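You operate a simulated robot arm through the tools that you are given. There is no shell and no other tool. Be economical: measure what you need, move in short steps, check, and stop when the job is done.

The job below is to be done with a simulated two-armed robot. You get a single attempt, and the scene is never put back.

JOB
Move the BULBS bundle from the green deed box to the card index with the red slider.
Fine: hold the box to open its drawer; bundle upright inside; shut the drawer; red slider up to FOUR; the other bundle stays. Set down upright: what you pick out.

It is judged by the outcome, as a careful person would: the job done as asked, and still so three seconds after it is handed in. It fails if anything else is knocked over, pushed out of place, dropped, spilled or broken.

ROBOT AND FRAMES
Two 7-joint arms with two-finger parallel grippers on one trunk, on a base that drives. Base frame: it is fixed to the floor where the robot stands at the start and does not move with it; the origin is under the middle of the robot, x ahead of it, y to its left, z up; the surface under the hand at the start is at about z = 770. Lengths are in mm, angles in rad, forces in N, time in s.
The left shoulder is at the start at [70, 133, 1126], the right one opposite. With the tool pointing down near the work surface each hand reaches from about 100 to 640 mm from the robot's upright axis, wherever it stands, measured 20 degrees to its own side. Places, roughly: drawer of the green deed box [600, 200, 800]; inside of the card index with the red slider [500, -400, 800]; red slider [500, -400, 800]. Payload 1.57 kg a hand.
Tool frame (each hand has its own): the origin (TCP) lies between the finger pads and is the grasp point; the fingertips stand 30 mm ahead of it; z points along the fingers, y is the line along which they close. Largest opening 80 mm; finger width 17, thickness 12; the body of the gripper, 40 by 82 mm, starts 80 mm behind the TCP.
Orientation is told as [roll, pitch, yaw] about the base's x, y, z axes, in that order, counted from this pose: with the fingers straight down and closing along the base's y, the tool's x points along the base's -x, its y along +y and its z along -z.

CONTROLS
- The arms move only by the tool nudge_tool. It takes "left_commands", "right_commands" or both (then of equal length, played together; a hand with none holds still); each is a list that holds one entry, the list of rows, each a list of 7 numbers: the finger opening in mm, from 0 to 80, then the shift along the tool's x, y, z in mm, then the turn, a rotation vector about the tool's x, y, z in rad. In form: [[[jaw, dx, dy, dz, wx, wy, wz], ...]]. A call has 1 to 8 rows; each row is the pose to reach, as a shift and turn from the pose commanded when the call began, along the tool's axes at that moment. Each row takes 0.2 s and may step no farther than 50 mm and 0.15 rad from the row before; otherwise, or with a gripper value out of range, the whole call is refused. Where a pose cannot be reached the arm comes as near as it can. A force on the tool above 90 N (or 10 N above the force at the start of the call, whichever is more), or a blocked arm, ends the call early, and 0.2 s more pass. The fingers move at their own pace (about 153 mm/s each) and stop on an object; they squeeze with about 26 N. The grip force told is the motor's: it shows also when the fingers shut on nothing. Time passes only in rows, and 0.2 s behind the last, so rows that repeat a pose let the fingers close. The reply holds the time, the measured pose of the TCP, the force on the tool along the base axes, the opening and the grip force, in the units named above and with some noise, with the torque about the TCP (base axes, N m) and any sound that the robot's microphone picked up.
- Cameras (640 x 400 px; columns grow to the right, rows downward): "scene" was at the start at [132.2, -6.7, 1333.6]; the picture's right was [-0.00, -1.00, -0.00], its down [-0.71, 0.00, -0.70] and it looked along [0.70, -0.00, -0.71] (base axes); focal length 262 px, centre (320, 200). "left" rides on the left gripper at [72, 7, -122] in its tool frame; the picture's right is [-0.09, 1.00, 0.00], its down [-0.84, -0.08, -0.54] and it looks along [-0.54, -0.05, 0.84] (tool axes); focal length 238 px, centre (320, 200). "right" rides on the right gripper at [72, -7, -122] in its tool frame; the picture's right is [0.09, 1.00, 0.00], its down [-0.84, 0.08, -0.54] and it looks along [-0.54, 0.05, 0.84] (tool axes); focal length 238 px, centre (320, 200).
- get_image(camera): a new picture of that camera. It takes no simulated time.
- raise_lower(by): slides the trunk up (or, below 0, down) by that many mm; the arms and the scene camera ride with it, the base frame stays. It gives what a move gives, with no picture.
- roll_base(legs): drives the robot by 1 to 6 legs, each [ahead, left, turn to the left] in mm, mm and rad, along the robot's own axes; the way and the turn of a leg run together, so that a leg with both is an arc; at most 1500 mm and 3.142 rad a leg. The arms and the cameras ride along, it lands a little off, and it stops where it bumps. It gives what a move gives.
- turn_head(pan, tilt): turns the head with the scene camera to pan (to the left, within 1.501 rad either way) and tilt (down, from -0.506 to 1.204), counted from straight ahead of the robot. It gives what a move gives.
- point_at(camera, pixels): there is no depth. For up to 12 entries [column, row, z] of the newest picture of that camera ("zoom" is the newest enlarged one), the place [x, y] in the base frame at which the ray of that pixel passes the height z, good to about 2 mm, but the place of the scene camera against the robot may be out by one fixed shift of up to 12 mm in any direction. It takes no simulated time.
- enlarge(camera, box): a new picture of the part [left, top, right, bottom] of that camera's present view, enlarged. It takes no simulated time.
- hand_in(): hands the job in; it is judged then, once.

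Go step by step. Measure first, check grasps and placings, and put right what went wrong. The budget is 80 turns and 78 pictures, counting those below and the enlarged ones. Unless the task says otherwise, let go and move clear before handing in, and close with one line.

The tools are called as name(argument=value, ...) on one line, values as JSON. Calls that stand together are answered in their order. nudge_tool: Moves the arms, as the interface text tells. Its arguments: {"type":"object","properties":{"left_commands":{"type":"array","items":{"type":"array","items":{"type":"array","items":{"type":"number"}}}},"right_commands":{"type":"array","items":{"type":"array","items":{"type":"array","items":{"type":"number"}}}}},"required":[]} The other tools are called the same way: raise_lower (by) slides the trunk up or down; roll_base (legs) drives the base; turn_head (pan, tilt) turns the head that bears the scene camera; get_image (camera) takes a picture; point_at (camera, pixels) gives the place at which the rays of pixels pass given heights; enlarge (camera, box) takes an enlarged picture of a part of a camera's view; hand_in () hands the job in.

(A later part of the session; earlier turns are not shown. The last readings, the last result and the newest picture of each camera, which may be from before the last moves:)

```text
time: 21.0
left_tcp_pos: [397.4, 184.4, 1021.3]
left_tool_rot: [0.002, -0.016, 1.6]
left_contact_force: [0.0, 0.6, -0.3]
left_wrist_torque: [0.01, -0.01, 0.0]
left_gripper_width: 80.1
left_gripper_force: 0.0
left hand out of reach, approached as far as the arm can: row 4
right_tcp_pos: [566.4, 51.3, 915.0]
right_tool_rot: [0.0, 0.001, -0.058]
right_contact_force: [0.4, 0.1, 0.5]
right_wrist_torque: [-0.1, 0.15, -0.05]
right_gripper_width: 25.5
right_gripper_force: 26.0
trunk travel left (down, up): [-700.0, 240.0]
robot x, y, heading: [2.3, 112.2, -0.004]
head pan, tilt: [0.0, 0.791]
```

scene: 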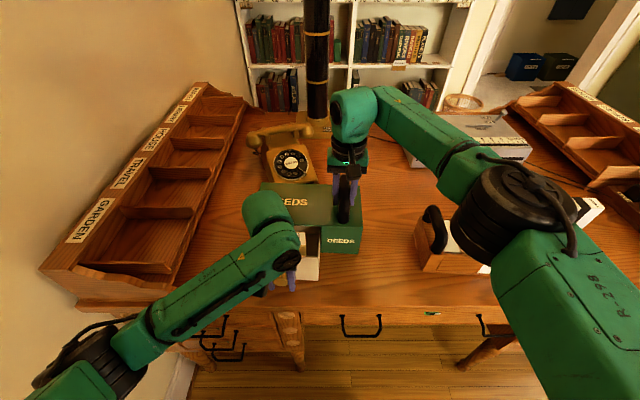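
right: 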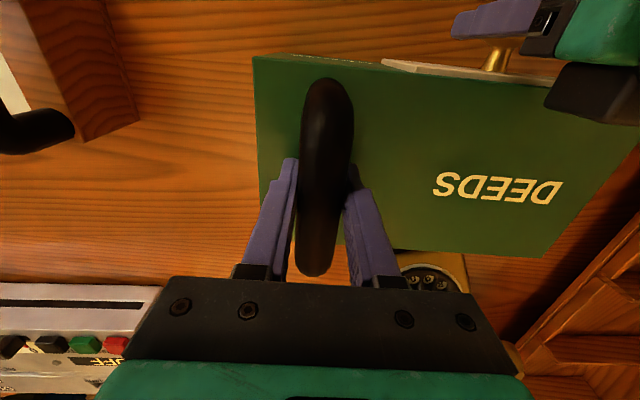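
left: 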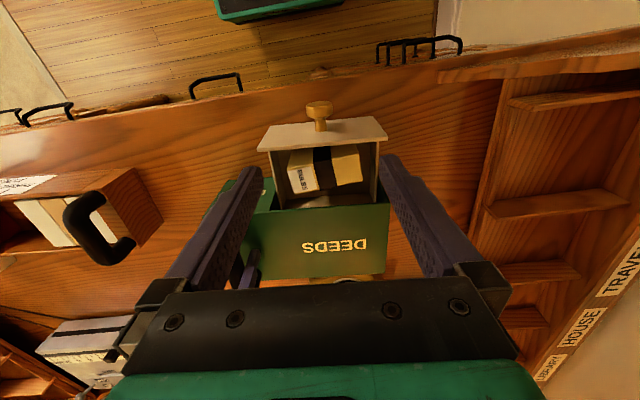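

Yaw reached 1.60, close enough. I'll move over the bundle at height and look.

nudge_tool(left_commands=[[[80, -9, -37, 0, 0, 0, 0], [70, -19, -75, 0, 0, 0, 0], [48, -19, -75, 25, 0, 0, -0.04], [48, -19, -75, 50, 0, 0, -0.04], [48, -19, -75, 90, 0, 0, -0.04], [48, -19, -75, 90, 0, 0, -0.04]]])

get_image(camera="left")

enlarge(camera="scene", box=[250, 180, 370, 290])

```text
time: 22.4
left_tcp_pos: [472.7, 216.2, 933.7]
left_tool_rot: [0.0, 0.0, 1.701]
left_contact_force: [1.0, -0.1, 1.1]
left_wrist_torque: [0.01, 0.05, 0.01]
left_gripper_width: 48.1
left_gripper_force: 0.1
right_tcp_pos: [566.9, 52.6, 915.6]
right_tool_rot: [0.0, 0.001, -0.061]
right_contact_force: [-1.2, -1.0, 0.4]
right_wrist_torque: [0.02, 0.32, -0.02]
right_gripper_width: 25.1
right_gripper_force: 26.2
trunk travel left (down, up): [-700.0, 240.0]
robot x, y, heading: [-0.8, 108.7, -0.005]
head pan, tilt: [0.0, 0.791]
```

```text
41 pictures are left
```

left: 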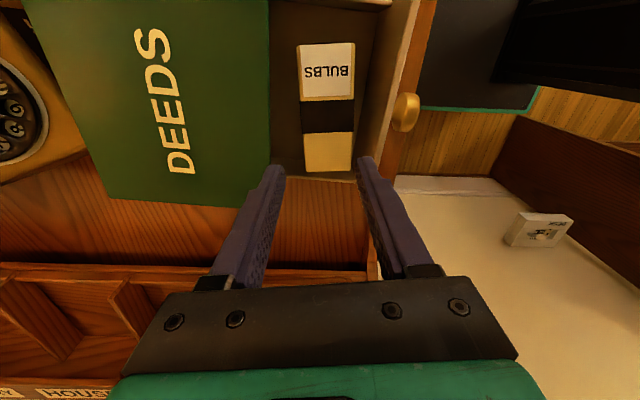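

```text
3.64 times, centred on (310, 235) of scene
```

zoom: 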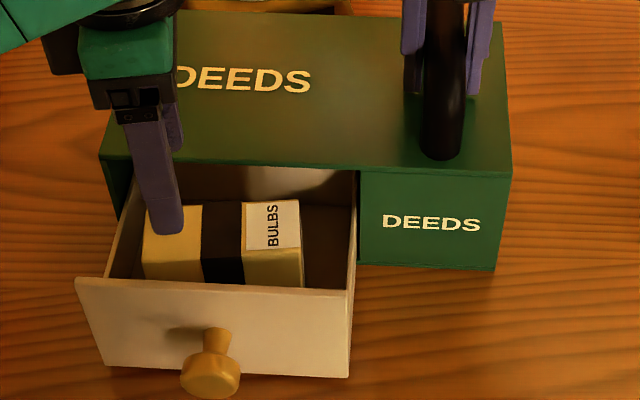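

The bundle is aligned with the tool in this view (cols 300–354). I'll measure the edges precisely.

point_at(camera="left", pixels=[[298, 46, 850], [355, 43, 850], [303, 170, 850], [354, 171, 850], [268, 150, 875], [268, 50, 875], [373, 160, 865], [395, 40, 865], [409, 112, 820]])

```text
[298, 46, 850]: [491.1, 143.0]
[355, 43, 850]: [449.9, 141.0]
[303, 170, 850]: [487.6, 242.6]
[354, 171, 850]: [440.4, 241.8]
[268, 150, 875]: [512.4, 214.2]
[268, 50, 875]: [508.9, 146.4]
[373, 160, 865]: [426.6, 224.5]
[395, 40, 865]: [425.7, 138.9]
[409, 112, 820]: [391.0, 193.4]
```

Combining the views, the bundle centre is about (469,190), its top about z=860, and there is an 82 mm gap between panel and rim. I'll centre and drop to just above it for a check.

nudge_tool(left_commands=[[[50, 12, 4, 0, 0, 0, 0.05], [50, 23, 8, 0, 0, 0, 0.05], [50, 23, 8, 20, 0, 0, 0.05], [50, 23, 8, 35, 0, 0, 0.05], [50, 23, 8, 35, 0, 0, 0.05]]])

get_image(camera="left")

```text
time: 23.6
left_tcp_pos: [469.5, 194.4, 897.6]
left_tool_rot: [0.002, 0.002, 1.651]
left_contact_force: [-0.2, -0.3, -0.5]
left_wrist_torque: [-0.02, 0.01, 0.0]
left_gripper_width: 50.1
left_gripper_force: 0.2
right_tcp_pos: [566.2, 51.6, 916.1]
right_tool_rot: [-0.002, -0.001, -0.059]
right_contact_force: [-1.5, -0.7, -0.3]
right_wrist_torque: [0.01, -0.01, 0.04]
right_gripper_width: 25.7
right_gripper_force: 25.8
trunk travel left (down, up): [-700.0, 240.0]
robot x, y, heading: [1.8, 109.5, 0.003]
head pan, tilt: [0.0, 0.791]
```

```text
39 pictures are left
```

left: 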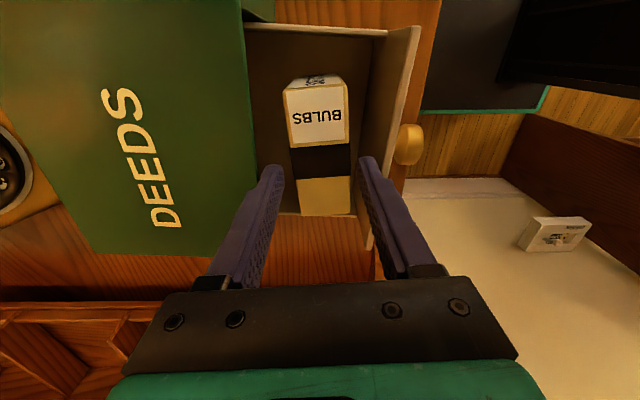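

The fingers straddle the bundle, but the right finger looks close to the drawer panel. I'll narrow the jaw to 45, shift 1.5 mm toward the rim, and descend slowly.

nudge_tool(left_commands=[[[45, 0, -1.5, 0, 0, 0, 0], [45, 0, -1.5, 10, 0, 0, 0], [45, 0, -1.5, 20, 0, 0, 0], [45, 0, -1.5, 30, 0, 0, 0], [45, 0, -1.5, 40, 0, 0, 0], [45, 0, -1.5, 50, 0, 0, 0], [45, 0, -1.5, 60, 0, 0, 0], [45, 0, -1.5, 60, 0, 0, 0]]])

get_image(camera="left")

```text
time: 25.4
left_tcp_pos: [468.6, 193.1, 837.1]
left_tool_rot: [0.001, 0.0, 1.65]
left_contact_force: [0.2, -0.1, -0.3]
left_wrist_torque: [-0.01, 0.01, 0.0]
left_gripper_width: 44.9
left_gripper_force: 0.0
right_tcp_pos: [566.6, 51.7, 916.4]
right_tool_rot: [-0.001, 0.0, -0.06]
right_contact_force: [-0.3, -0.5, 0.2]
right_wrist_torque: [0.0, -0.03, -0.02]
right_gripper_width: 25.4
right_gripper_force: 26.0
trunk travel left (down, up): [-700.0, 240.0]
robot x, y, heading: [1.2, 110.1, -0.003]
head pan, tilt: [0.0, 0.791]
```

```text
38 pictures are left
```

left: 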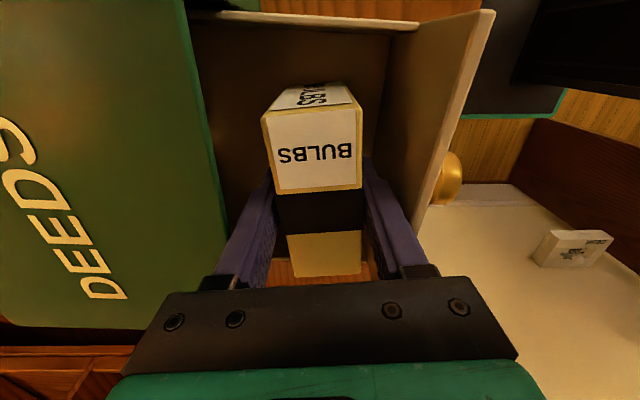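

No contact; the fingers straddle the bundle at its black band. I'll close and lift a little.

nudge_tool(left_commands=[[[30, 0, 0, 0, 0, 0, 0], [20, 0, 0, 0, 0, 0, 0], [20, 0, 0, 0, 0, 0, 0], [20, 0, 0, -10, 0, 0, 0], [20, 0, 0, -25, 0, 0, 0], [20, 0, 0, -25, 0, 0, 0]]])

get_image(camera="left")

```text
time: 26.8
left_tcp_pos: [469.5, 194.0, 862.7]
left_tool_rot: [0.0, 0.002, 1.65]
left_contact_force: [-0.6, 0.3, -1.5]
left_wrist_torque: [-0.01, -0.02, 0.03]
left_gripper_width: 39.4
left_gripper_force: 26.1
right_tcp_pos: [565.6, 52.1, 915.5]
right_tool_rot: [0.001, 0.0, -0.058]
right_contact_force: [-1.3, -0.7, 0.6]
right_wrist_torque: [0.03, 0.05, 0.03]
right_gripper_width: 25.7
right_gripper_force: 25.9
trunk travel left (down, up): [-700.0, 240.0]
robot x, y, heading: [1.6, 110.7, -0.006]
head pan, tilt: [0.0, 0.791]
```

```text
37 pictures are left
```

left: 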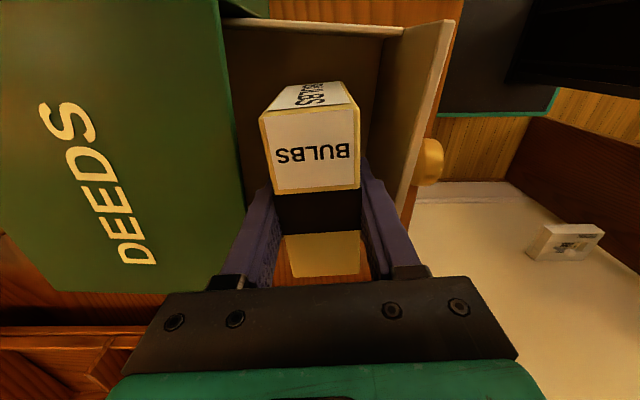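

BULBS is held (39 mm) and lifted. I'll raise it, then release the handle with the right hand and lift that hand clear.

nudge_tool(left_commands=[[[20, 0, 0, -30, 0, 0, 0], [20, 0, 0, -60, 0, 0, 0], [20, 0, 0, -90, 0, 0, 0], [20, 0, 0, -120, 0, 0, 0], [20, 0, 0, -150, 0, 0, 0], [20, 0, 0, -150, 0, 0, 0], [20, 0, 0, -150, 0, 0, 0], [20, 0, 0, -150, 0, 0, 0]]], right_commands=[[[40, 0, 0, 0, 0, 0, 0], [60, 0, 0, 0, 0, 0, 0], [80, 0, 0, 0, 0, 0, 0], [80, 0, 0, 0, 0, 0, 0], [80, 0, 0, -30, 0, 0, 0], [80, 0, 0, -65, 0, 0, 0], [80, 0, 0, -100, 0, 0, 0], [80, 0, 0, -130, 0, 0, 0]]])

nudge_tool(left_commands=[[[20, 0, 10, 0, 0, 0, 0.14], [20, 0, 20, 0, 0, 0, 0.28], [20, 0, 30, 0, 0, 0, 0.42], [20, 0, 40, 0, 0, 0, 0.56], [20, 0, 50, 0, 0, 0, 0.7], [20, 0, 60, 0, 0, 0, 0.84], [20, 0, 70, 0, 0, 0, 0.98], [20, 0, 70, 0, 0, 0, 1.12]]], right_commands=[[[80, 10, -40, 0, 0, 0, 0], [80, 20, -80, 0, 0, 0, 0], [80, 40, -110, 0, 0, 0, 0], [80, 60, -140, 0, 0, 0, 0], [80, 80, -170, 0, 0, 0, 0], [80, 100, -200, 0, 0, 0, 0], [80, 120, -230, 0, 0, 0, 0], [80, 140, -260, 0, 0, 0, 0]]])

get_image(camera="scene")

```text
time: 28.6
left_tcp_pos: [471.2, 195.7, 1011.9]
left_tool_rot: [-0.001, 0.002, 1.652]
left_contact_force: [-0.2, -0.1, -1.8]
left_wrist_torque: [0.01, -0.02, -0.02]
left_gripper_width: 39.9
left_gripper_force: 26.3
right_tcp_pos: [566.3, 52.9, 1046.4]
right_tool_rot: [-0.001, 0.0, -0.059]
right_contact_force: [0.1, -0.4, -0.7]
right_wrist_torque: [-0.03, -0.01, 0.03]
right_gripper_width: 79.8
right_gripper_force: 0.0
trunk travel left (down, up): [-700.0, 240.0]
robot x, y, heading: [3.1, 106.0, -0.004]
head pan, tilt: [0.0, 0.791]
```

```text
time: 30.4
left_tcp_pos: [399.0, 188.3, 1013.3]
left_tool_rot: [0.0, 0.0, 0.528]
left_contact_force: [0.1, -1.3, -1.6]
left_wrist_torque: [-0.02, 0.02, -0.01]
left_gripper_width: 39.7
left_gripper_force: 25.7
right_tcp_pos: [409.7, -199.8, 1046.4]
right_tool_rot: [0.0, -0.002, -0.058]
right_contact_force: [0.6, -0.4, 0.8]
right_wrist_torque: [-0.03, 0.0, 0.01]
right_gripper_width: 80.0
right_gripper_force: 0.1
trunk travel left (down, up): [-700.0, 240.0]
robot x, y, heading: [-0.9, 110.2, -0.001]
head pan, tilt: [0.0, 0.791]
```

```text
36 pictures are left
```

scene: 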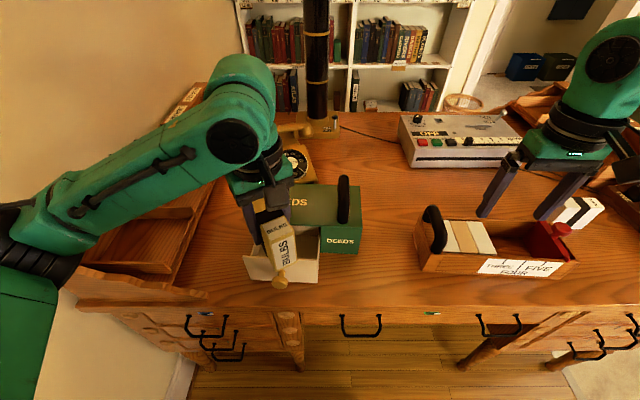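

The box is undisturbed and the index is in clear view. I'll finish turning the bundle to the index's yaw (≈-0.04) and drive right 440 mm.

nudge_tool(left_commands=[[[20, 0, 0, 0, 0, 0, 0.14], [20, 0, 0, 0, 0, 0, 0.28], [20, 0, 0, 0, 0, 0, 0.42], [20, 0, 0, 0, 0, 0, 0.567], [20, 0, 0, 0, 0, 0, 0.567]]])

roll_base(legs=[[0, -440, 0]])

get_image(camera="left")

get_image(camera="scene")

```text
time: 31.6
left_tcp_pos: [400.0, 188.9, 1011.8]
left_tool_rot: [-0.001, -0.001, -0.037]
left_contact_force: [-1.5, -0.2, -2.0]
left_wrist_torque: [0.02, 0.0, -0.01]
left_gripper_width: 39.9
left_gripper_force: 26.5
right_tcp_pos: [412.0, -198.9, 1046.2]
right_tool_rot: [0.001, 0.0, -0.06]
right_contact_force: [0.3, -0.1, -0.5]
right_wrist_torque: [-0.01, 0.0, 0.0]
right_gripper_width: 79.9
right_gripper_force: 0.0
trunk travel left (down, up): [-700.0, 240.0]
robot x, y, heading: [-1.6, 112.1, -0.0]
head pan, tilt: [0.0, 0.791]
```

```text
time: 34.3
left_tcp_pos: [399.8, -249.4, 1012.1]
left_tool_rot: [0.0, 0.0, -0.032]
left_contact_force: [-0.2, 0.1, -1.0]
left_wrist_torque: [0.01, 0.0, 0.0]
left_gripper_width: 39.5
left_gripper_force: 25.9
right_tcp_pos: [414.0, -637.1, 1045.9]
right_tool_rot: [-0.002, 0.0, -0.058]
right_contact_force: [0.6, 1.2, 0.0]
right_wrist_torque: [0.01, 0.0, -0.02]
right_gripper_width: 79.8
right_gripper_force: 0.1
trunk travel left (down, up): [-700.0, 240.0]
robot x, y, heading: [1.7, -329.4, 0.001]
head pan, tilt: [0.0, 0.791]
```

```text
35 pictures are left
```

left: 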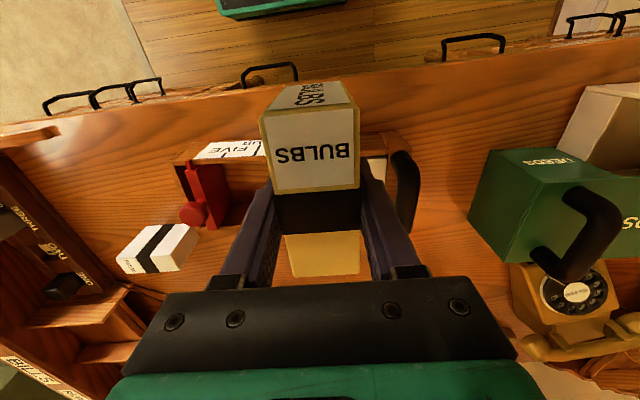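

```text
34 pictures are left
```

scene: 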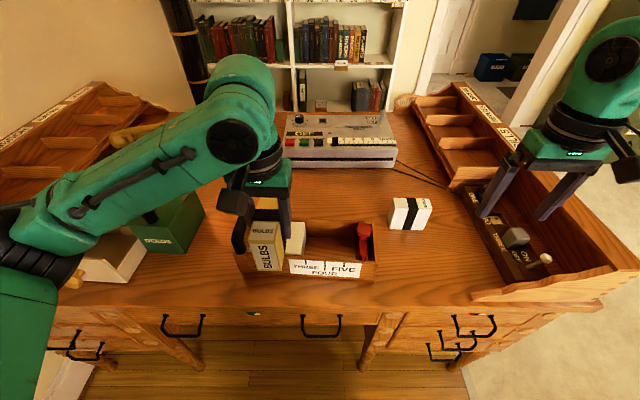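

I have a front-on view of the index and will enlarge it.

enlarge(camera="scene", box=[225, 190, 385, 290])

```text
4.00 times, centred on (305, 240) of scene
```

zoom: 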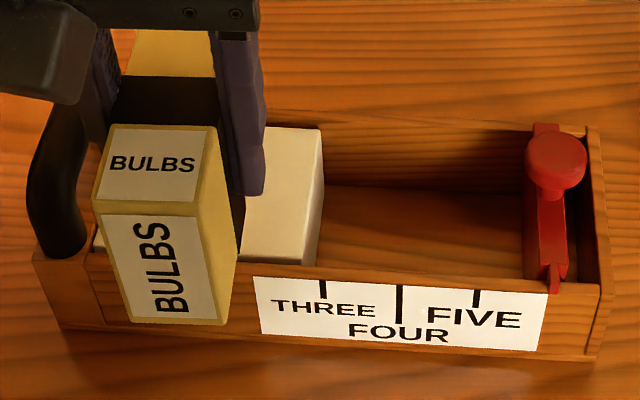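

The ticks (zoom x 322/400/475) and the slider pointer (553,290) are clear. I'll bring the right hand above the slider end for a top-down measurement.

nudge_tool(right_commands=[[[80, -13, 40, 0, 0, 0, 0], [80, -26, 80, 0, 0, 0, 0], [80, -39, 120, 0, 0, 0, 0], [80, -52, 160, 0, 0, 0, -0.019], [80, -64, 196, 0, 0, 0, -0.019], [80, -64, 196, 0, 0, 0, -0.019]]])

get_image(camera="right")

```text
time: 35.7
left_tcp_pos: [400.5, -249.9, 1012.3]
left_tool_rot: [0.001, 0.001, -0.031]
left_contact_force: [-0.6, -0.3, -1.2]
left_wrist_torque: [0.02, -0.03, 0.0]
left_gripper_width: 39.7
left_gripper_force: 25.8
right_tcp_pos: [488.0, -445.3, 1045.2]
right_tool_rot: [0.0, 0.001, -0.036]
right_contact_force: [-0.1, 0.2, 0.9]
right_wrist_torque: [0.03, -0.01, 0.02]
right_gripper_width: 80.1
right_gripper_force: 0.1
trunk travel left (down, up): [-700.0, 240.0]
robot x, y, heading: [4.4, -328.7, -0.0]
head pan, tilt: [0.0, 0.791]
```

```text
32 pictures are left
```

right: 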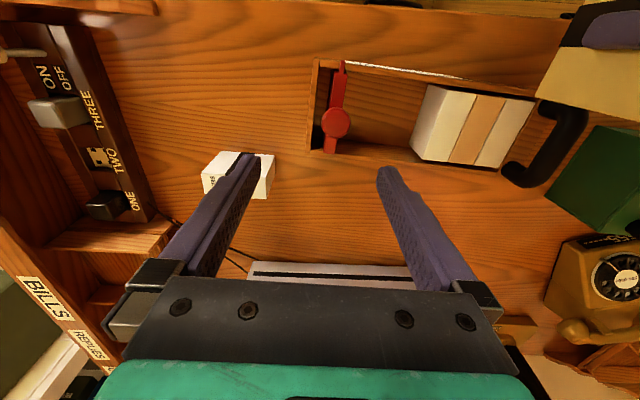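

enlarge(camera="right", box=[300, 50, 460, 170])

point_at(camera="right", pixels=[[345, 66, 815], [312, 62, 815], [537, 102, 815], [310, 148, 815], [475, 94, 850], [469, 164, 850], [430, 85, 850], [414, 158, 850], [336, 122, 840], [336, 122, 860], [215, 190, 780]])

point_at(camera="scene", pixels=[[325, 260.5, 815], [363.2, 262, 815], [305.5, 260.5, 815], [363.8, 231, 840], [363.8, 231, 860], [374, 280, 770], [242, 272, 770], [374.5, 262.5, 815]])

```text
3.33 times, centred on (380, 110) of right
```

zoom: 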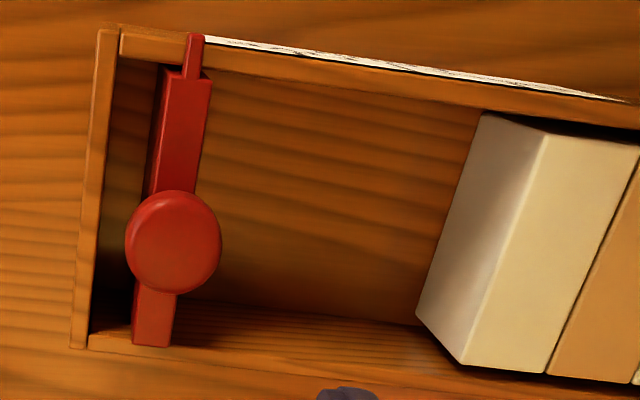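

```text
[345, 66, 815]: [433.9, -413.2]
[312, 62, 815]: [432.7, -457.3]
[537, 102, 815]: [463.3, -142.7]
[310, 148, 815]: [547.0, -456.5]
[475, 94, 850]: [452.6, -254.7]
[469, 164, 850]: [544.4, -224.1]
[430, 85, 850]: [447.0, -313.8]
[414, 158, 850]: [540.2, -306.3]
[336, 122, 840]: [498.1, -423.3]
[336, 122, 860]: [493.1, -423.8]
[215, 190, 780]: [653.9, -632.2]
```

```text
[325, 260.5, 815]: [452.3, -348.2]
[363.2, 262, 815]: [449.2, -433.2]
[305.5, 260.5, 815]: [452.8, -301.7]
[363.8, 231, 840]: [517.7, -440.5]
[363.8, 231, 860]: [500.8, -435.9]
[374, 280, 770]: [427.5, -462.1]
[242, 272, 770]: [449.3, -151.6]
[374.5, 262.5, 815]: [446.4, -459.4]
```

I'll measure the third bundle's face line, the index edges and the slider more exactly.

point_at(camera="right", pixels=[[447.5, 91.1, 855], [422.6, 158.6, 855], [429.5, 83.9, 778], [408.5, 145.4, 778], [343.1, 61, 818], [340, 66, 825], [326, 153, 825], [320, 60.5, 817], [320.5, 67, 817], [310.5, 151, 817], [335.9, 122.6, 875]])

point_at(camera="scene", pixels=[[247, 253, 817], [375, 261.3, 817], [372, 222, 817], [305.5, 222, 855], [325, 261, 817], [305.5, 260.5, 817], [343.8, 263, 817], [363.2, 262.5, 817], [363.8, 231, 875]])

```text
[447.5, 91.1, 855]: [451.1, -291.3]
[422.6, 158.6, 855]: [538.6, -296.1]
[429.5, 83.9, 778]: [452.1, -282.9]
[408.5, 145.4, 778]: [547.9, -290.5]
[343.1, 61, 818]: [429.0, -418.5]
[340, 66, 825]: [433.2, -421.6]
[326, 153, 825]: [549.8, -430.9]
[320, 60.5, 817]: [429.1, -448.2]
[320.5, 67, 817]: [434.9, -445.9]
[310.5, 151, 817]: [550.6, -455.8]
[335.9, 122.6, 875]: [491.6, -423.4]
```

```text
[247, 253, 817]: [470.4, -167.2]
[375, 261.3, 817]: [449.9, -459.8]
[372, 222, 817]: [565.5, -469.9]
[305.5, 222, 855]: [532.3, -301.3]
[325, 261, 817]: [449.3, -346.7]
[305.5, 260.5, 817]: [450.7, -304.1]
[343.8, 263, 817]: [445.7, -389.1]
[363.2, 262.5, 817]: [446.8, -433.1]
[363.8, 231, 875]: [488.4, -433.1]
```

The index yaw is ≈-0.07, its wall top about 835, the third bundle's face at y≈-290 and the slider face at about -417. I'll check how the bundle sits in the gripper and measure the index's inside edges.

point_at(camera="left", pixels=[[262, 113, 1035], [357, 107, 1035], [292, 279, 1035], [361, 273, 1035], [320, 192, 1012]])

point_at(camera="right", pixels=[[378, 76, 835], [378, 73, 835], [374, 141.5, 835], [374, 146, 835], [374, 141.5, 778], [378, 68, 835], [350, 70, 835], [400, 77, 835], [350, 139, 835], [400, 146, 835]])

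enlarge(camera="right", box=[350, 50, 450, 170])

```text
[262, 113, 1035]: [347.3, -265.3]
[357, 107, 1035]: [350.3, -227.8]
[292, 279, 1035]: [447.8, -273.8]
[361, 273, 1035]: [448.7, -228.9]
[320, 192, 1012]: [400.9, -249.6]
```

```text
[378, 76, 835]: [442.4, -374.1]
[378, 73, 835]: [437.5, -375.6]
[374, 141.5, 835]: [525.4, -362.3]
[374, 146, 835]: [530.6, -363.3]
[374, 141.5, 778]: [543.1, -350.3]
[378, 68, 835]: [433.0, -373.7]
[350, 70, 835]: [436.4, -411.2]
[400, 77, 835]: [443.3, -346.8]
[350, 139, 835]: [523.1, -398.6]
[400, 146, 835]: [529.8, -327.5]
```

```text
3.33 times, centred on (400, 110) of right
```

zoom: 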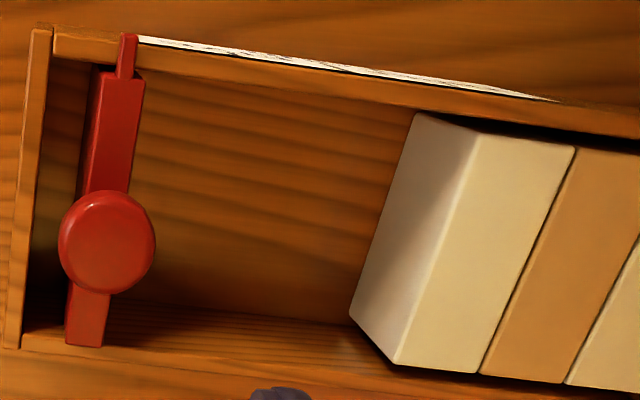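

The bundle's centre is about 2.5 mm toward the label end from the TCP. The target for the TCP is (498.5,-335) at yaw -0.072; I'll move the right hand aside and bring the bundle above that spot.

nudge_tool(right_commands=[[[80, 10, -30, 0, 0, 0, 0], [80, 20, -60, 0, 0, 0, 0], [80, 40, -90, 0, 0, 0, 0], [80, 60, -120, 0, 0, 0, 0], [80, 60, -140, 0, 0, 0, 0], [80, 60, -140, 0, 0, 0, 0], [80, 60, -140, 0, 0, 0, 0]]], left_commands=[[[20, 0, 0, 0, 0, 0, 0], [20, 0, 0, 0, 0, 0, 0.038], [20, -25, -20, 0, 0, 0, 0.038], [20, -50, -40, 0, 0, 0, 0.038], [20, -75, -60, 0, 0, 0, 0.038], [20, -101, -82, 0, 0, 0, 0.038], [20, -101, -82, 0, 0, 0, 0.038]]])

enlarge(camera="scene", box=[225, 180, 385, 290])

get_image(camera="left")

```text
time: 37.3
left_tcp_pos: [498.6, -334.1, 1012.1]
left_tool_rot: [-0.001, -0.001, -0.068]
left_contact_force: [0.5, 0.0, -1.4]
left_wrist_torque: [0.01, -0.03, -0.01]
left_gripper_width: 39.6
left_gripper_force: 26.0
right_tcp_pos: [423.8, -581.8, 1045.5]
right_tool_rot: [-0.003, 0.001, -0.038]
right_contact_force: [-0.7, 1.0, 0.0]
right_wrist_torque: [0.01, 0.03, -0.02]
right_gripper_width: 80.0
right_gripper_force: 0.0
trunk travel left (down, up): [-700.0, 240.0]
robot x, y, heading: [1.3, -330.0, 0.002]
head pan, tilt: [0.0, 0.791]
```

```text
3.64 times, centred on (305, 235) of scene
```

zoom: 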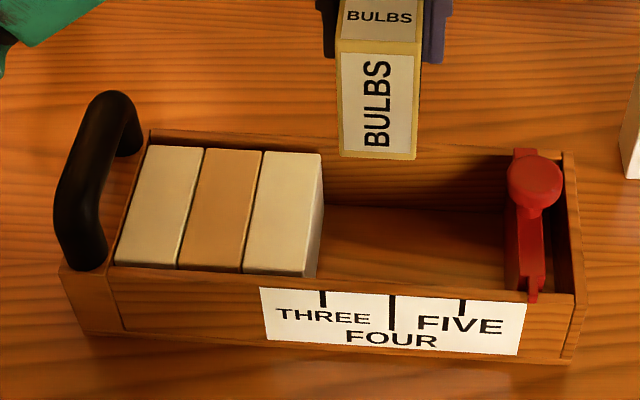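

```text
28 pictures are left
```

left: 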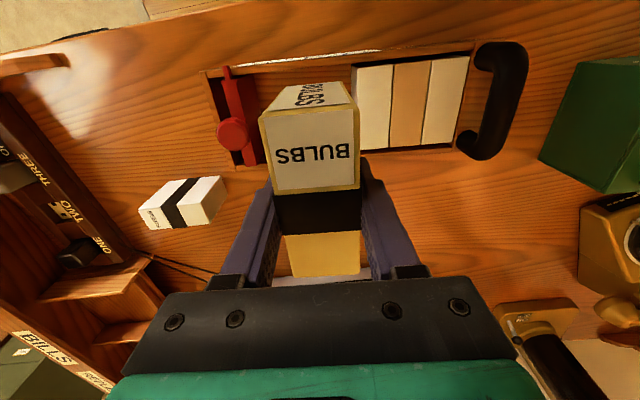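

I'll cross-check the index bundle corners from this new left view.

point_at(camera="left", pixels=[[354, 66, 856], [362, 151, 856], [469, 57, 856], [455, 143, 856], [232, 73, 840], [240, 166, 840], [235, 133, 875], [206, 72, 835], [473, 42, 835], [225, 66, 835]])

```text
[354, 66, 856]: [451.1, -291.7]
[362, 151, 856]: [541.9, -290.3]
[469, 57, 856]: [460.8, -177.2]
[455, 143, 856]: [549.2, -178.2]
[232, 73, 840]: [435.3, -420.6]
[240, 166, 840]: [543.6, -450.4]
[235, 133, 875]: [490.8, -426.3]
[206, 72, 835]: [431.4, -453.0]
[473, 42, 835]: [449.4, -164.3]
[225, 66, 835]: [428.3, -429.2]
```

The bundle fits within a few mm in x. I'll descend to just above the walls and check clearance.

nudge_tool(left_commands=[[[20, 1, -1, 30, 0, 0, 0.003], [20, 1, -1, 60, 0, 0, 0.003], [20, 1, -1, 90, 0, 0, 0.003], [20, 1, -1, 107, 0, 0, 0.003], [20, 1, -1, 107, 0, 0, 0.003]]])

enlarge(camera="scene", box=[275, 200, 375, 280])

enlarge(camera="left", box=[190, 30, 450, 300])

```text
time: 38.5
left_tcp_pos: [497.5, -335.1, 905.3]
left_tool_rot: [0.0, 0.001, -0.073]
left_contact_force: [-0.1, 0.0, -2.1]
left_wrist_torque: [0.05, -0.01, -0.02]
left_gripper_width: 39.6
left_gripper_force: 26.0
right_tcp_pos: [423.0, -582.9, 1045.6]
right_tool_rot: [0.0, 0.0, -0.037]
right_contact_force: [-0.4, -0.2, -0.2]
right_wrist_torque: [0.0, 0.01, 0.02]
right_gripper_width: 80.0
right_gripper_force: 0.0
trunk travel left (down, up): [-700.0, 240.0]
robot x, y, heading: [-2.4, -331.4, 0.007]
head pan, tilt: [0.0, 0.791]
```

```text
5.00 times, centred on (325, 240) of scene
```

zoom: 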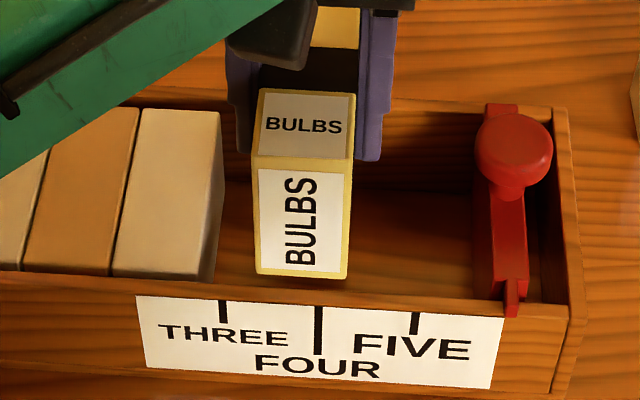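

```text
1.48 times, centred on (320, 165) of left
```

zoom: 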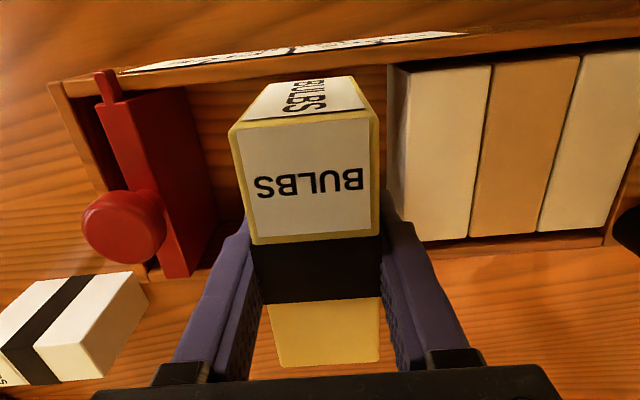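

The front-bottom edge looks close to the front wall, so I'll compute its relative position.

point_at(camera="zoom", pixels=[[234, 130, 928], [376, 114, 928], [282, 367, 928], [380, 360, 928], [245, 118, 848], [300, 85, 835], [490, 66, 856], [469, 238, 856], [605, 236, 835], [150, 268, 835], [605, 247, 835]])

point_at(camera="scene", pixels=[[312, 254.6, 848], [330, 255.6, 848], [312, 231.4, 928], [331.4, 232.8, 928], [321, 257.6, 835], [321, 260.2, 835], [283.5, 254, 835], [285, 221.7, 856], [300, 221.9, 856]])

```text
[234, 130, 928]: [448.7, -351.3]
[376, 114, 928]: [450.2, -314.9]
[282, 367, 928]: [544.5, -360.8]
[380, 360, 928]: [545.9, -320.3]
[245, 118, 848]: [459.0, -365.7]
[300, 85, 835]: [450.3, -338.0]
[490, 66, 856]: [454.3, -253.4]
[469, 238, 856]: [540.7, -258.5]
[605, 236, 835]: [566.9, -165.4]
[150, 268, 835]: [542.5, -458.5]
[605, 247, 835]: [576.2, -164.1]
```

```text
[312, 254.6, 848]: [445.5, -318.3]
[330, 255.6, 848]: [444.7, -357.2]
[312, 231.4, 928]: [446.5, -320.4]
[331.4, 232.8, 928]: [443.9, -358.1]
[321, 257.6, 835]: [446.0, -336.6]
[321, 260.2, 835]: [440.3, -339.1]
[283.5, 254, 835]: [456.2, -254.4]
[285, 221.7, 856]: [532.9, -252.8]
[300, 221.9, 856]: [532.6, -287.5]
```

Estimates put the interior centre at about x=497, where the bundle is, with a few mm either side. I'll descend in small steps while watching the force.

nudge_tool(left_commands=[[[20, 0, 0, 5, 0, 0, 0], [20, 0, 0, 10, 0, 0, 0], [20, 0, 0, 14, 0, 0, 0], [20, 0, 0, 18, 0, 0, 0]]])

enlarge(camera="scene", box=[290, 215, 350, 275])

```text
time: 39.5
left_tcp_pos: [496.9, -337.0, 887.3]
left_tool_rot: [0.002, 0.002, -0.073]
left_contact_force: [0.4, 0.2, -1.9]
left_wrist_torque: [0.02, -0.04, 0.02]
left_gripper_width: 39.8
left_gripper_force: 26.0
right_tcp_pos: [424.3, -582.7, 1045.2]
right_tool_rot: [0.0, 0.0, -0.036]
right_contact_force: [0.0, -0.8, 0.2]
right_wrist_torque: [-0.03, 0.01, 0.0]
right_gripper_width: 79.9
right_gripper_force: 0.0
trunk travel left (down, up): [-700.0, 240.0]
robot x, y, heading: [-0.5, -331.2, 0.002]
head pan, tilt: [0.0, 0.791]
```

```text
6.67 times, centred on (320, 245) of scene
```

zoom: 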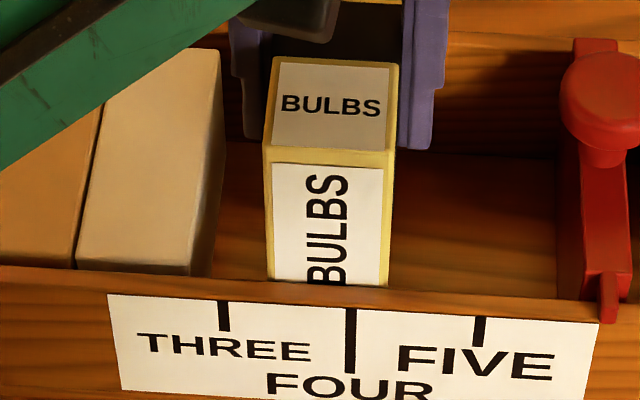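

The bundle went behind the front wall with no contact force. I'll keep going down, slowly near the floor.

nudge_tool(left_commands=[[[20, 0, 0, 10, 0, 0, 0], [20, 0, 0, 20, 0, 0, 0], [20, 0, 0, 30, 0, 0, 0], [20, 0, 0, 38, 0, 0, 0], [20, 0, 0, 43, 0, 0, 0], [20, 0, 0, 46, 0, 0, 0], [20, 0, 0, 46, 0, 0, 0]]])

```text
time: 41.1
left_tcp_pos: [496.0, -334.4, 839.8]
left_tool_rot: [0.0, 0.003, -0.073]
left_contact_force: [0.5, -0.2, -1.5]
left_wrist_torque: [0.0, -0.04, -0.02]
left_gripper_width: 39.7
left_gripper_force: 26.9
right_tcp_pos: [424.0, -581.7, 1045.3]
right_tool_rot: [-0.002, 0.0, -0.036]
right_contact_force: [-0.6, 0.4, 0.3]
right_wrist_torque: [0.03, 0.0, -0.03]
right_gripper_width: 80.1
right_gripper_force: 0.1
trunk travel left (down, up): [-700.0, 240.0]
robot x, y, heading: [1.8, -330.7, -0.0]
head pan, tilt: [0.0, 0.791]
```

nudge_tool(left_commands=[[[20, 0, 0, 2, 0, 0, 0], [20, 0, 0, 4, 0, 0, 0], [20, 0, 0, 6, 0, 0, 0], [20, 0, 0, 6, 0, 0, 0]]])

enlarge(camera="scene", box=[265, 205, 365, 275])

```text
time: 42.1
left_tcp_pos: [495.3, -335.4, 834.5]
left_tool_rot: [-0.001, 0.001, -0.072]
left_contact_force: [0.5, -0.6, -1.3]
left_wrist_torque: [0.04, -0.02, 0.02]
left_gripper_width: 39.4
left_gripper_force: 25.7
right_tcp_pos: [423.5, -581.9, 1046.3]
right_tool_rot: [0.0, 0.0, -0.037]
right_contact_force: [-0.4, -0.9, -0.3]
right_wrist_torque: [0.0, 0.0, -0.01]
right_gripper_width: 80.1
right_gripper_force: 0.0
trunk travel left (down, up): [-700.0, 240.0]
robot x, y, heading: [2.1, -330.5, 0.001]
head pan, tilt: [0.0, 0.791]
```

```text
5.71 times, centred on (315, 240) of scene
```

zoom: 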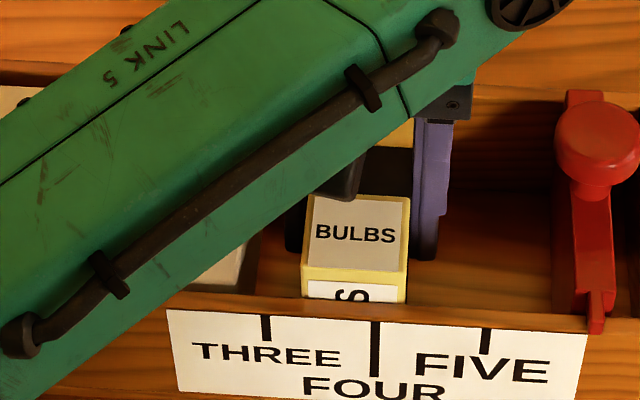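

Still no floor contact, so I'll creep down further.

nudge_tool(left_commands=[[[20, 0, 0, 2, 0, 0, 0], [20, 0, 0, 4, 0, 0, 0], [20, 0, 0, 5, 0, 0, 0], [20, 0, 0, 5, 0, 0, 0]]])

get_image(camera="right")

```text
time: 43.1
left_tcp_pos: [495.2, -334.1, 829.0]
left_tool_rot: [0.001, -0.001, -0.073]
left_contact_force: [-1.5, 0.5, 12.8]
left_wrist_torque: [0.1, 0.12, 0.1]
left_gripper_width: 39.6
left_gripper_force: 26.3
right_tcp_pos: [421.2, -580.8, 1046.9]
right_tool_rot: [-0.001, -0.002, -0.037]
right_contact_force: [-0.2, 0.3, 0.4]
right_wrist_torque: [0.0, -0.01, -0.04]
right_gripper_width: 80.0
right_gripper_force: 0.1
trunk travel left (down, up): [-700.0, 240.0]
robot x, y, heading: [4.1, -331.5, 0.004]
head pan, tilt: [0.0, 0.791]
```

```text
23 pictures are left
```

right: 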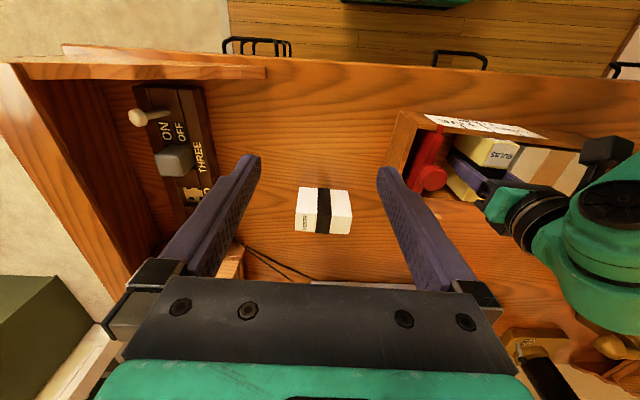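

About 14 N upward means it is on the floor. I'll open gently to 54 and lift straight out.

nudge_tool(left_commands=[[[44, 0, 0, -1, 0, 0, 0], [52, 0, 0, -1, 0, 0, 0], [52, 0, 0, -1, 0, 0, 0], [52, 0, 0, -20, 0, 0, 0], [52, 0, 0, -45, 0, 0, 0], [52, 0, 0, -80, 0, 0, 0], [52, 0, 0, -120, 0, 0, 0], [52, 0, 0, -160, 0, 0, 0]]])

get_image(camera="left")

enlarge(camera="scene", box=[225, 180, 385, 290])

```text
time: 44.9
left_tcp_pos: [497.4, -336.5, 991.0]
left_tool_rot: [0.0, 0.0, -0.073]
left_contact_force: [0.1, 1.0, 0.6]
left_wrist_torque: [0.02, -0.02, -0.03]
left_gripper_width: 51.8
left_gripper_force: 0.0
right_tcp_pos: [422.2, -582.7, 1047.2]
right_tool_rot: [0.0, -0.002, -0.037]
right_contact_force: [-0.3, 0.7, -0.1]
right_wrist_torque: [0.02, -0.01, 0.0]
right_gripper_width: 79.8
right_gripper_force: 0.1
trunk travel left (down, up): [-700.0, 240.0]
robot x, y, heading: [-3.1, -331.0, 0.003]
head pan, tilt: [0.0, 0.791]
```

```text
22 pictures are left
```

left: 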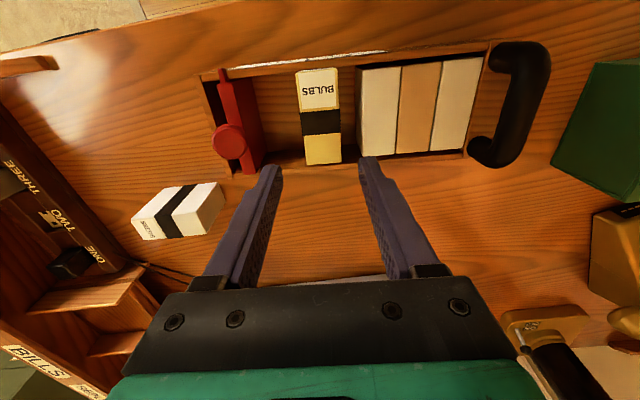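

```text
3.64 times, centred on (305, 235) of scene
```

zoom: 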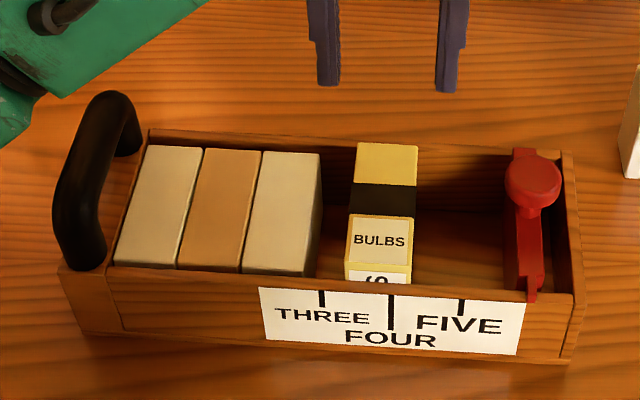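

BULBS stands upright in the index. Next I'll locate the index handle and slider knob so the left hand can hold while the right slides.

point_at(camera="left", pixels=[[531, 100, 870], [531, 100, 890], [531, 100, 910], [518, 100, 890], [545, 100, 890], [520, 48, 890], [493, 162, 890], [229, 139, 875], [229, 139, 885], [303, 165, 853], [342, 162, 853], [359, 155, 856]])

point_at(camera="scene", pixels=[[239.6, 225.4, 870], [239.6, 225.4, 890], [239.6, 225.4, 910], [363.5, 228.7, 875], [363.5, 228.7, 885]])

```text
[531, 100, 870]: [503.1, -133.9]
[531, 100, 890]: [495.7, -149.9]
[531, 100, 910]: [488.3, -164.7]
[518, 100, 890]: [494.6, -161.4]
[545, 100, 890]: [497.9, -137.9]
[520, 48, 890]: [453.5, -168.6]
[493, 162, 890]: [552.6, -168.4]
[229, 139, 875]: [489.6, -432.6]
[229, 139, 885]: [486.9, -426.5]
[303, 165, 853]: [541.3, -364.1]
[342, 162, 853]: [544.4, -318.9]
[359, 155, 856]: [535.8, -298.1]
```

```text
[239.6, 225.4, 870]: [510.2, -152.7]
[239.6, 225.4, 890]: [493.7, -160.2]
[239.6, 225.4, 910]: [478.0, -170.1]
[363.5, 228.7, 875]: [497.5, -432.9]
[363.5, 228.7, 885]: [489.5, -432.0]
```

The handle bar is at (497,-151,890) and the slider knob top at (489,-425,≈883). I'll move both hands above their targets.

nudge_tool(left_commands=[[[60, 3, 45, 0, 0, 0, 0], [60, 6, 90, 0, 0, 0, 0], [55, 10, 138, 0, 0, 0, 0], [55, 13, 185, 0, 0, 0, 0], [55, 13, 185, 20, 0, 0, 0], [55, 13, 185, 45, 0, 0, 0], [55, 13, 185, 45, 0, 0, 0]]], right_commands=[[[80, -20, 40, 0, 0, 0, 0.035], [80, -40, 80, 0, 0, 0, 0.035], [80, -50, 120, 0, 0, 0, 0.035], [80, -61, 160, 0, 0, 0, 0.035], [80, -61, 160, 40, 0, 0, 0.035], [80, -61, 160, 80, 0, 0, 0.035], [80, -61, 160, 80, 0, 0, 0.035]]])

get_image(camera="left")

get_image(camera="right")

```text
time: 46.5
left_tcp_pos: [496.4, -149.9, 943.9]
left_tool_rot: [0.0, -0.001, -0.07]
left_contact_force: [0.0, -0.2, 0.3]
left_wrist_torque: [0.02, -0.03, -0.03]
left_gripper_width: 54.8
left_gripper_force: 0.0
right_tcp_pos: [488.9, -423.9, 965.9]
right_tool_rot: [-0.001, -0.001, -0.072]
right_contact_force: [-0.2, -0.3, -0.4]
right_wrist_torque: [-0.01, 0.0, -0.02]
right_gripper_width: 79.7
right_gripper_force: 0.1
trunk travel left (down, up): [-700.0, 240.0]
robot x, y, heading: [-3.5, -334.7, 0.005]
head pan, tilt: [0.0, 0.791]
```

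```text
20 pictures are left
```

left: 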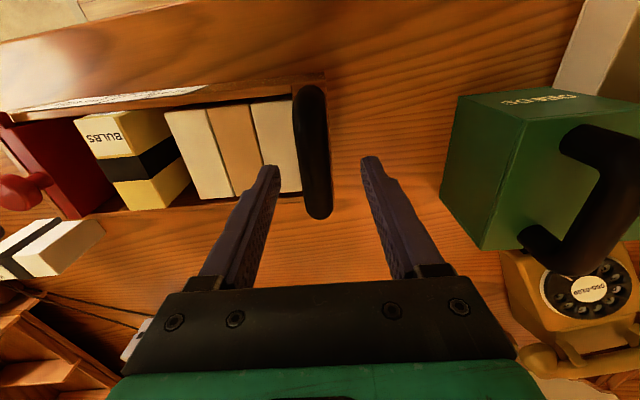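

```text
19 pictures are left
```

right: 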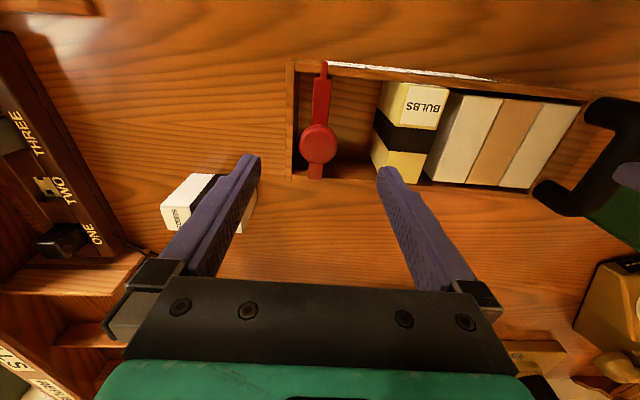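

The knob is centred at col 318 in the right view and the handle sits about 4 mm to -y in the left. I'll descend both onto their targets.

point_at(camera="left", pixels=[[314, 150, 890], [297, 150, 890], [331, 150, 890], [320, 215, 890], [308, 88, 890]])

nudge_tool(left_commands=[[[50, 0, -4, 0, 0, 0, 0], [50, 0, -4, 15, 0, 0, 0], [50, 0, -4, 30, 0, 0, 0], [50, 0, -4, 40, 0, 0, 0], [50, 0, -4, 49, 0, 0, 0], [50, 0, -4, 49, 0, 0, 0]]], right_commands=[[[80, 0, 0, 20, 0, 0, 0], [80, 0, 0, 40, 0, 0, 0], [80, 0, 0, 55, 0, 0, 0], [70, 0, 0, 65, 0, 0, 0], [60, 0, 0, 74, 0, 0, 0], [60, 0, 0, 74, 0, 0, 0]]])

get_image(camera="left")

get_image(camera="right")

```text
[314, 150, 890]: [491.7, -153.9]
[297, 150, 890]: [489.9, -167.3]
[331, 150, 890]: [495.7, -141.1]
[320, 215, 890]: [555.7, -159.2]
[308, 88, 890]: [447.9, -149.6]
```

```text
time: 47.9
left_tcp_pos: [498.1, -154.8, 895.6]
left_tool_rot: [0.0, 0.0, -0.073]
left_contact_force: [-0.4, -0.6, 0.3]
left_wrist_torque: [-0.04, 0.02, -0.02]
left_gripper_width: 49.8
left_gripper_force: 0.1
right_tcp_pos: [490.7, -424.0, 892.2]
right_tool_rot: [0.001, 0.0, -0.072]
right_contact_force: [0.7, 0.4, 0.3]
right_wrist_torque: [-0.01, 0.0, -0.03]
right_gripper_width: 59.8
right_gripper_force: 0.0
trunk travel left (down, up): [-700.0, 240.0]
robot x, y, heading: [-2.0, -330.3, -0.001]
head pan, tilt: [0.0, 0.791]
```

```text
18 pictures are left
```

left: 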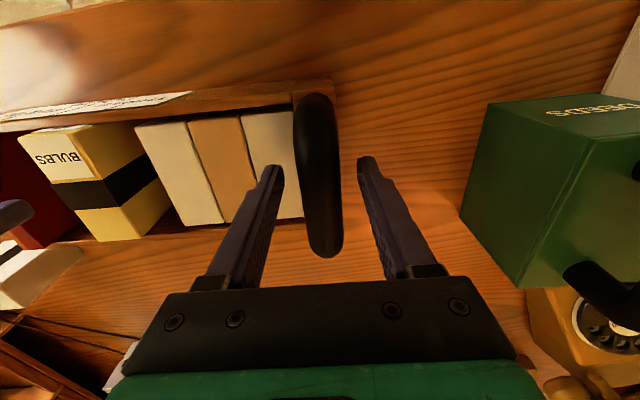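

```text
17 pictures are left
```

right: 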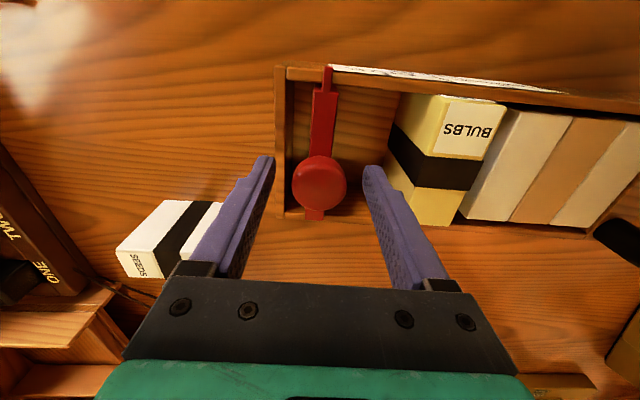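

Both are well centred, so I'll close both hands.

nudge_tool(left_commands=[[[35, 0, 0, 0, 0, 0, 0], [10, 0, 0, 0, 0, 0, 0], [10, 0, 0, 0, 0, 0, 0], [10, 0, 0, 0, 0, 0, 0]]], right_commands=[[[60, 0, 0, 0, 0, 0, 0], [45, 0, 0, 0, 0, 0, 0], [20, 0, 0, 0, 0, 0, 0], [20, 0, 0, 0, 0, 0, 0]]])

```text
time: 48.9
left_tcp_pos: [497.7, -155.5, 895.9]
left_tool_rot: [0.0, 0.002, -0.073]
left_contact_force: [-0.4, -0.5, 0.4]
left_wrist_torque: [-0.05, -0.01, 0.1]
left_gripper_width: 25.9
left_gripper_force: 25.9
right_tcp_pos: [489.9, -424.8, 892.0]
right_tool_rot: [0.0, 0.001, -0.071]
right_contact_force: [0.0, 0.1, 0.0]
right_wrist_torque: [0.01, -0.03, 0.01]
right_gripper_width: 32.6
right_gripper_force: 26.2
trunk travel left (down, up): [-700.0, 240.0]
robot x, y, heading: [5.4, -329.5, 0.005]
head pan, tilt: [0.0, 0.791]
```

Both are gripped (26 and 33 mm). I'll slide 70 mm along the index and check.

nudge_tool(right_commands=[[[20, 0, 10, 0, 0, 0, 0], [20, 0, 20, 0, 0, 0, 0], [20, 0, 30, 0, 0, 0, 0], [20, 0, 40, 0, 0, 0, 0], [20, 0, 50, 0, 0, 0, 0], [20, 0, 60, 0, 0, 0, 0], [20, 0, 70, 0, 0, 0, 0], [20, 0, 70, 0, 0, 0, 0]]])

enlarge(camera="scene", box=[265, 210, 385, 290])

```text
time: 50.7
left_tcp_pos: [497.3, -154.4, 895.6]
left_tool_rot: [-0.001, 0.0, -0.073]
left_contact_force: [-2.3, 2.4, -0.6]
left_wrist_torque: [0.1, 0.1, 0.11]
left_gripper_width: 25.4
left_gripper_force: 26.0
right_tcp_pos: [494.3, -354.4, 892.6]
right_tool_rot: [-0.001, 0.0, -0.071]
right_contact_force: [-0.1, -0.8, 0.9]
right_wrist_torque: [-0.04, 0.12, -0.05]
right_gripper_width: 32.8
right_gripper_force: 26.1
trunk travel left (down, up): [-700.0, 240.0]
robot x, y, heading: [0.3, -331.2, 0.004]
head pan, tilt: [0.0, 0.791]
```

```text
5.00 times, centred on (325, 250) of scene
```

zoom: 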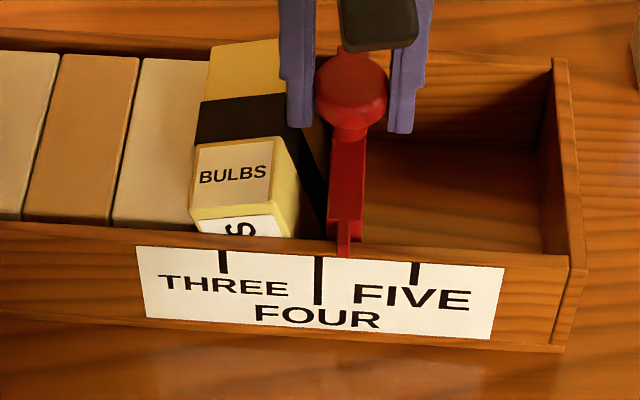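

The pointer (zoom x 343) is 10 mm short of FOUR (318), but BULBS is leaning because a fingertip caught its top. I'll open slightly, lift the right hand straight up and see whether the bundle settles.

nudge_tool(right_commands=[[[38, 0, 0, 0, 0, 0, 0], [38, 0, 0, 0, 0, 0, 0], [38, 0, 0, -10, 0, 0, 0], [38, 0, 0, -30, 0, 0, 0], [38, 0, 0, -60, 0, 0, 0], [38, 0, 0, -60, 0, 0, 0]]])

enlarge(camera="scene", box=[265, 210, 385, 290])

```text
time: 52.1
left_tcp_pos: [498.2, -154.6, 895.7]
left_tool_rot: [0.0, 0.0, -0.073]
left_contact_force: [0.1, 0.5, 0.9]
left_wrist_torque: [-0.06, -0.03, 0.07]
left_gripper_width: 25.6
left_gripper_force: 26.1
right_tcp_pos: [494.7, -354.1, 954.0]
right_tool_rot: [-0.002, -0.001, -0.07]
right_contact_force: [0.9, 0.1, 1.4]
right_wrist_torque: [-0.03, 0.01, 0.01]
right_gripper_width: 38.0
right_gripper_force: 0.1
trunk travel left (down, up): [-700.0, 240.0]
robot x, y, heading: [-0.2, -326.9, 0.001]
head pan, tilt: [0.0, 0.791]
```

```text
5.00 times, centred on (325, 250) of scene
```

zoom: 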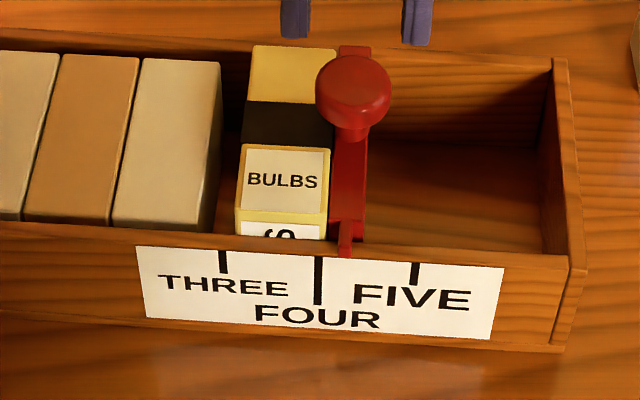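

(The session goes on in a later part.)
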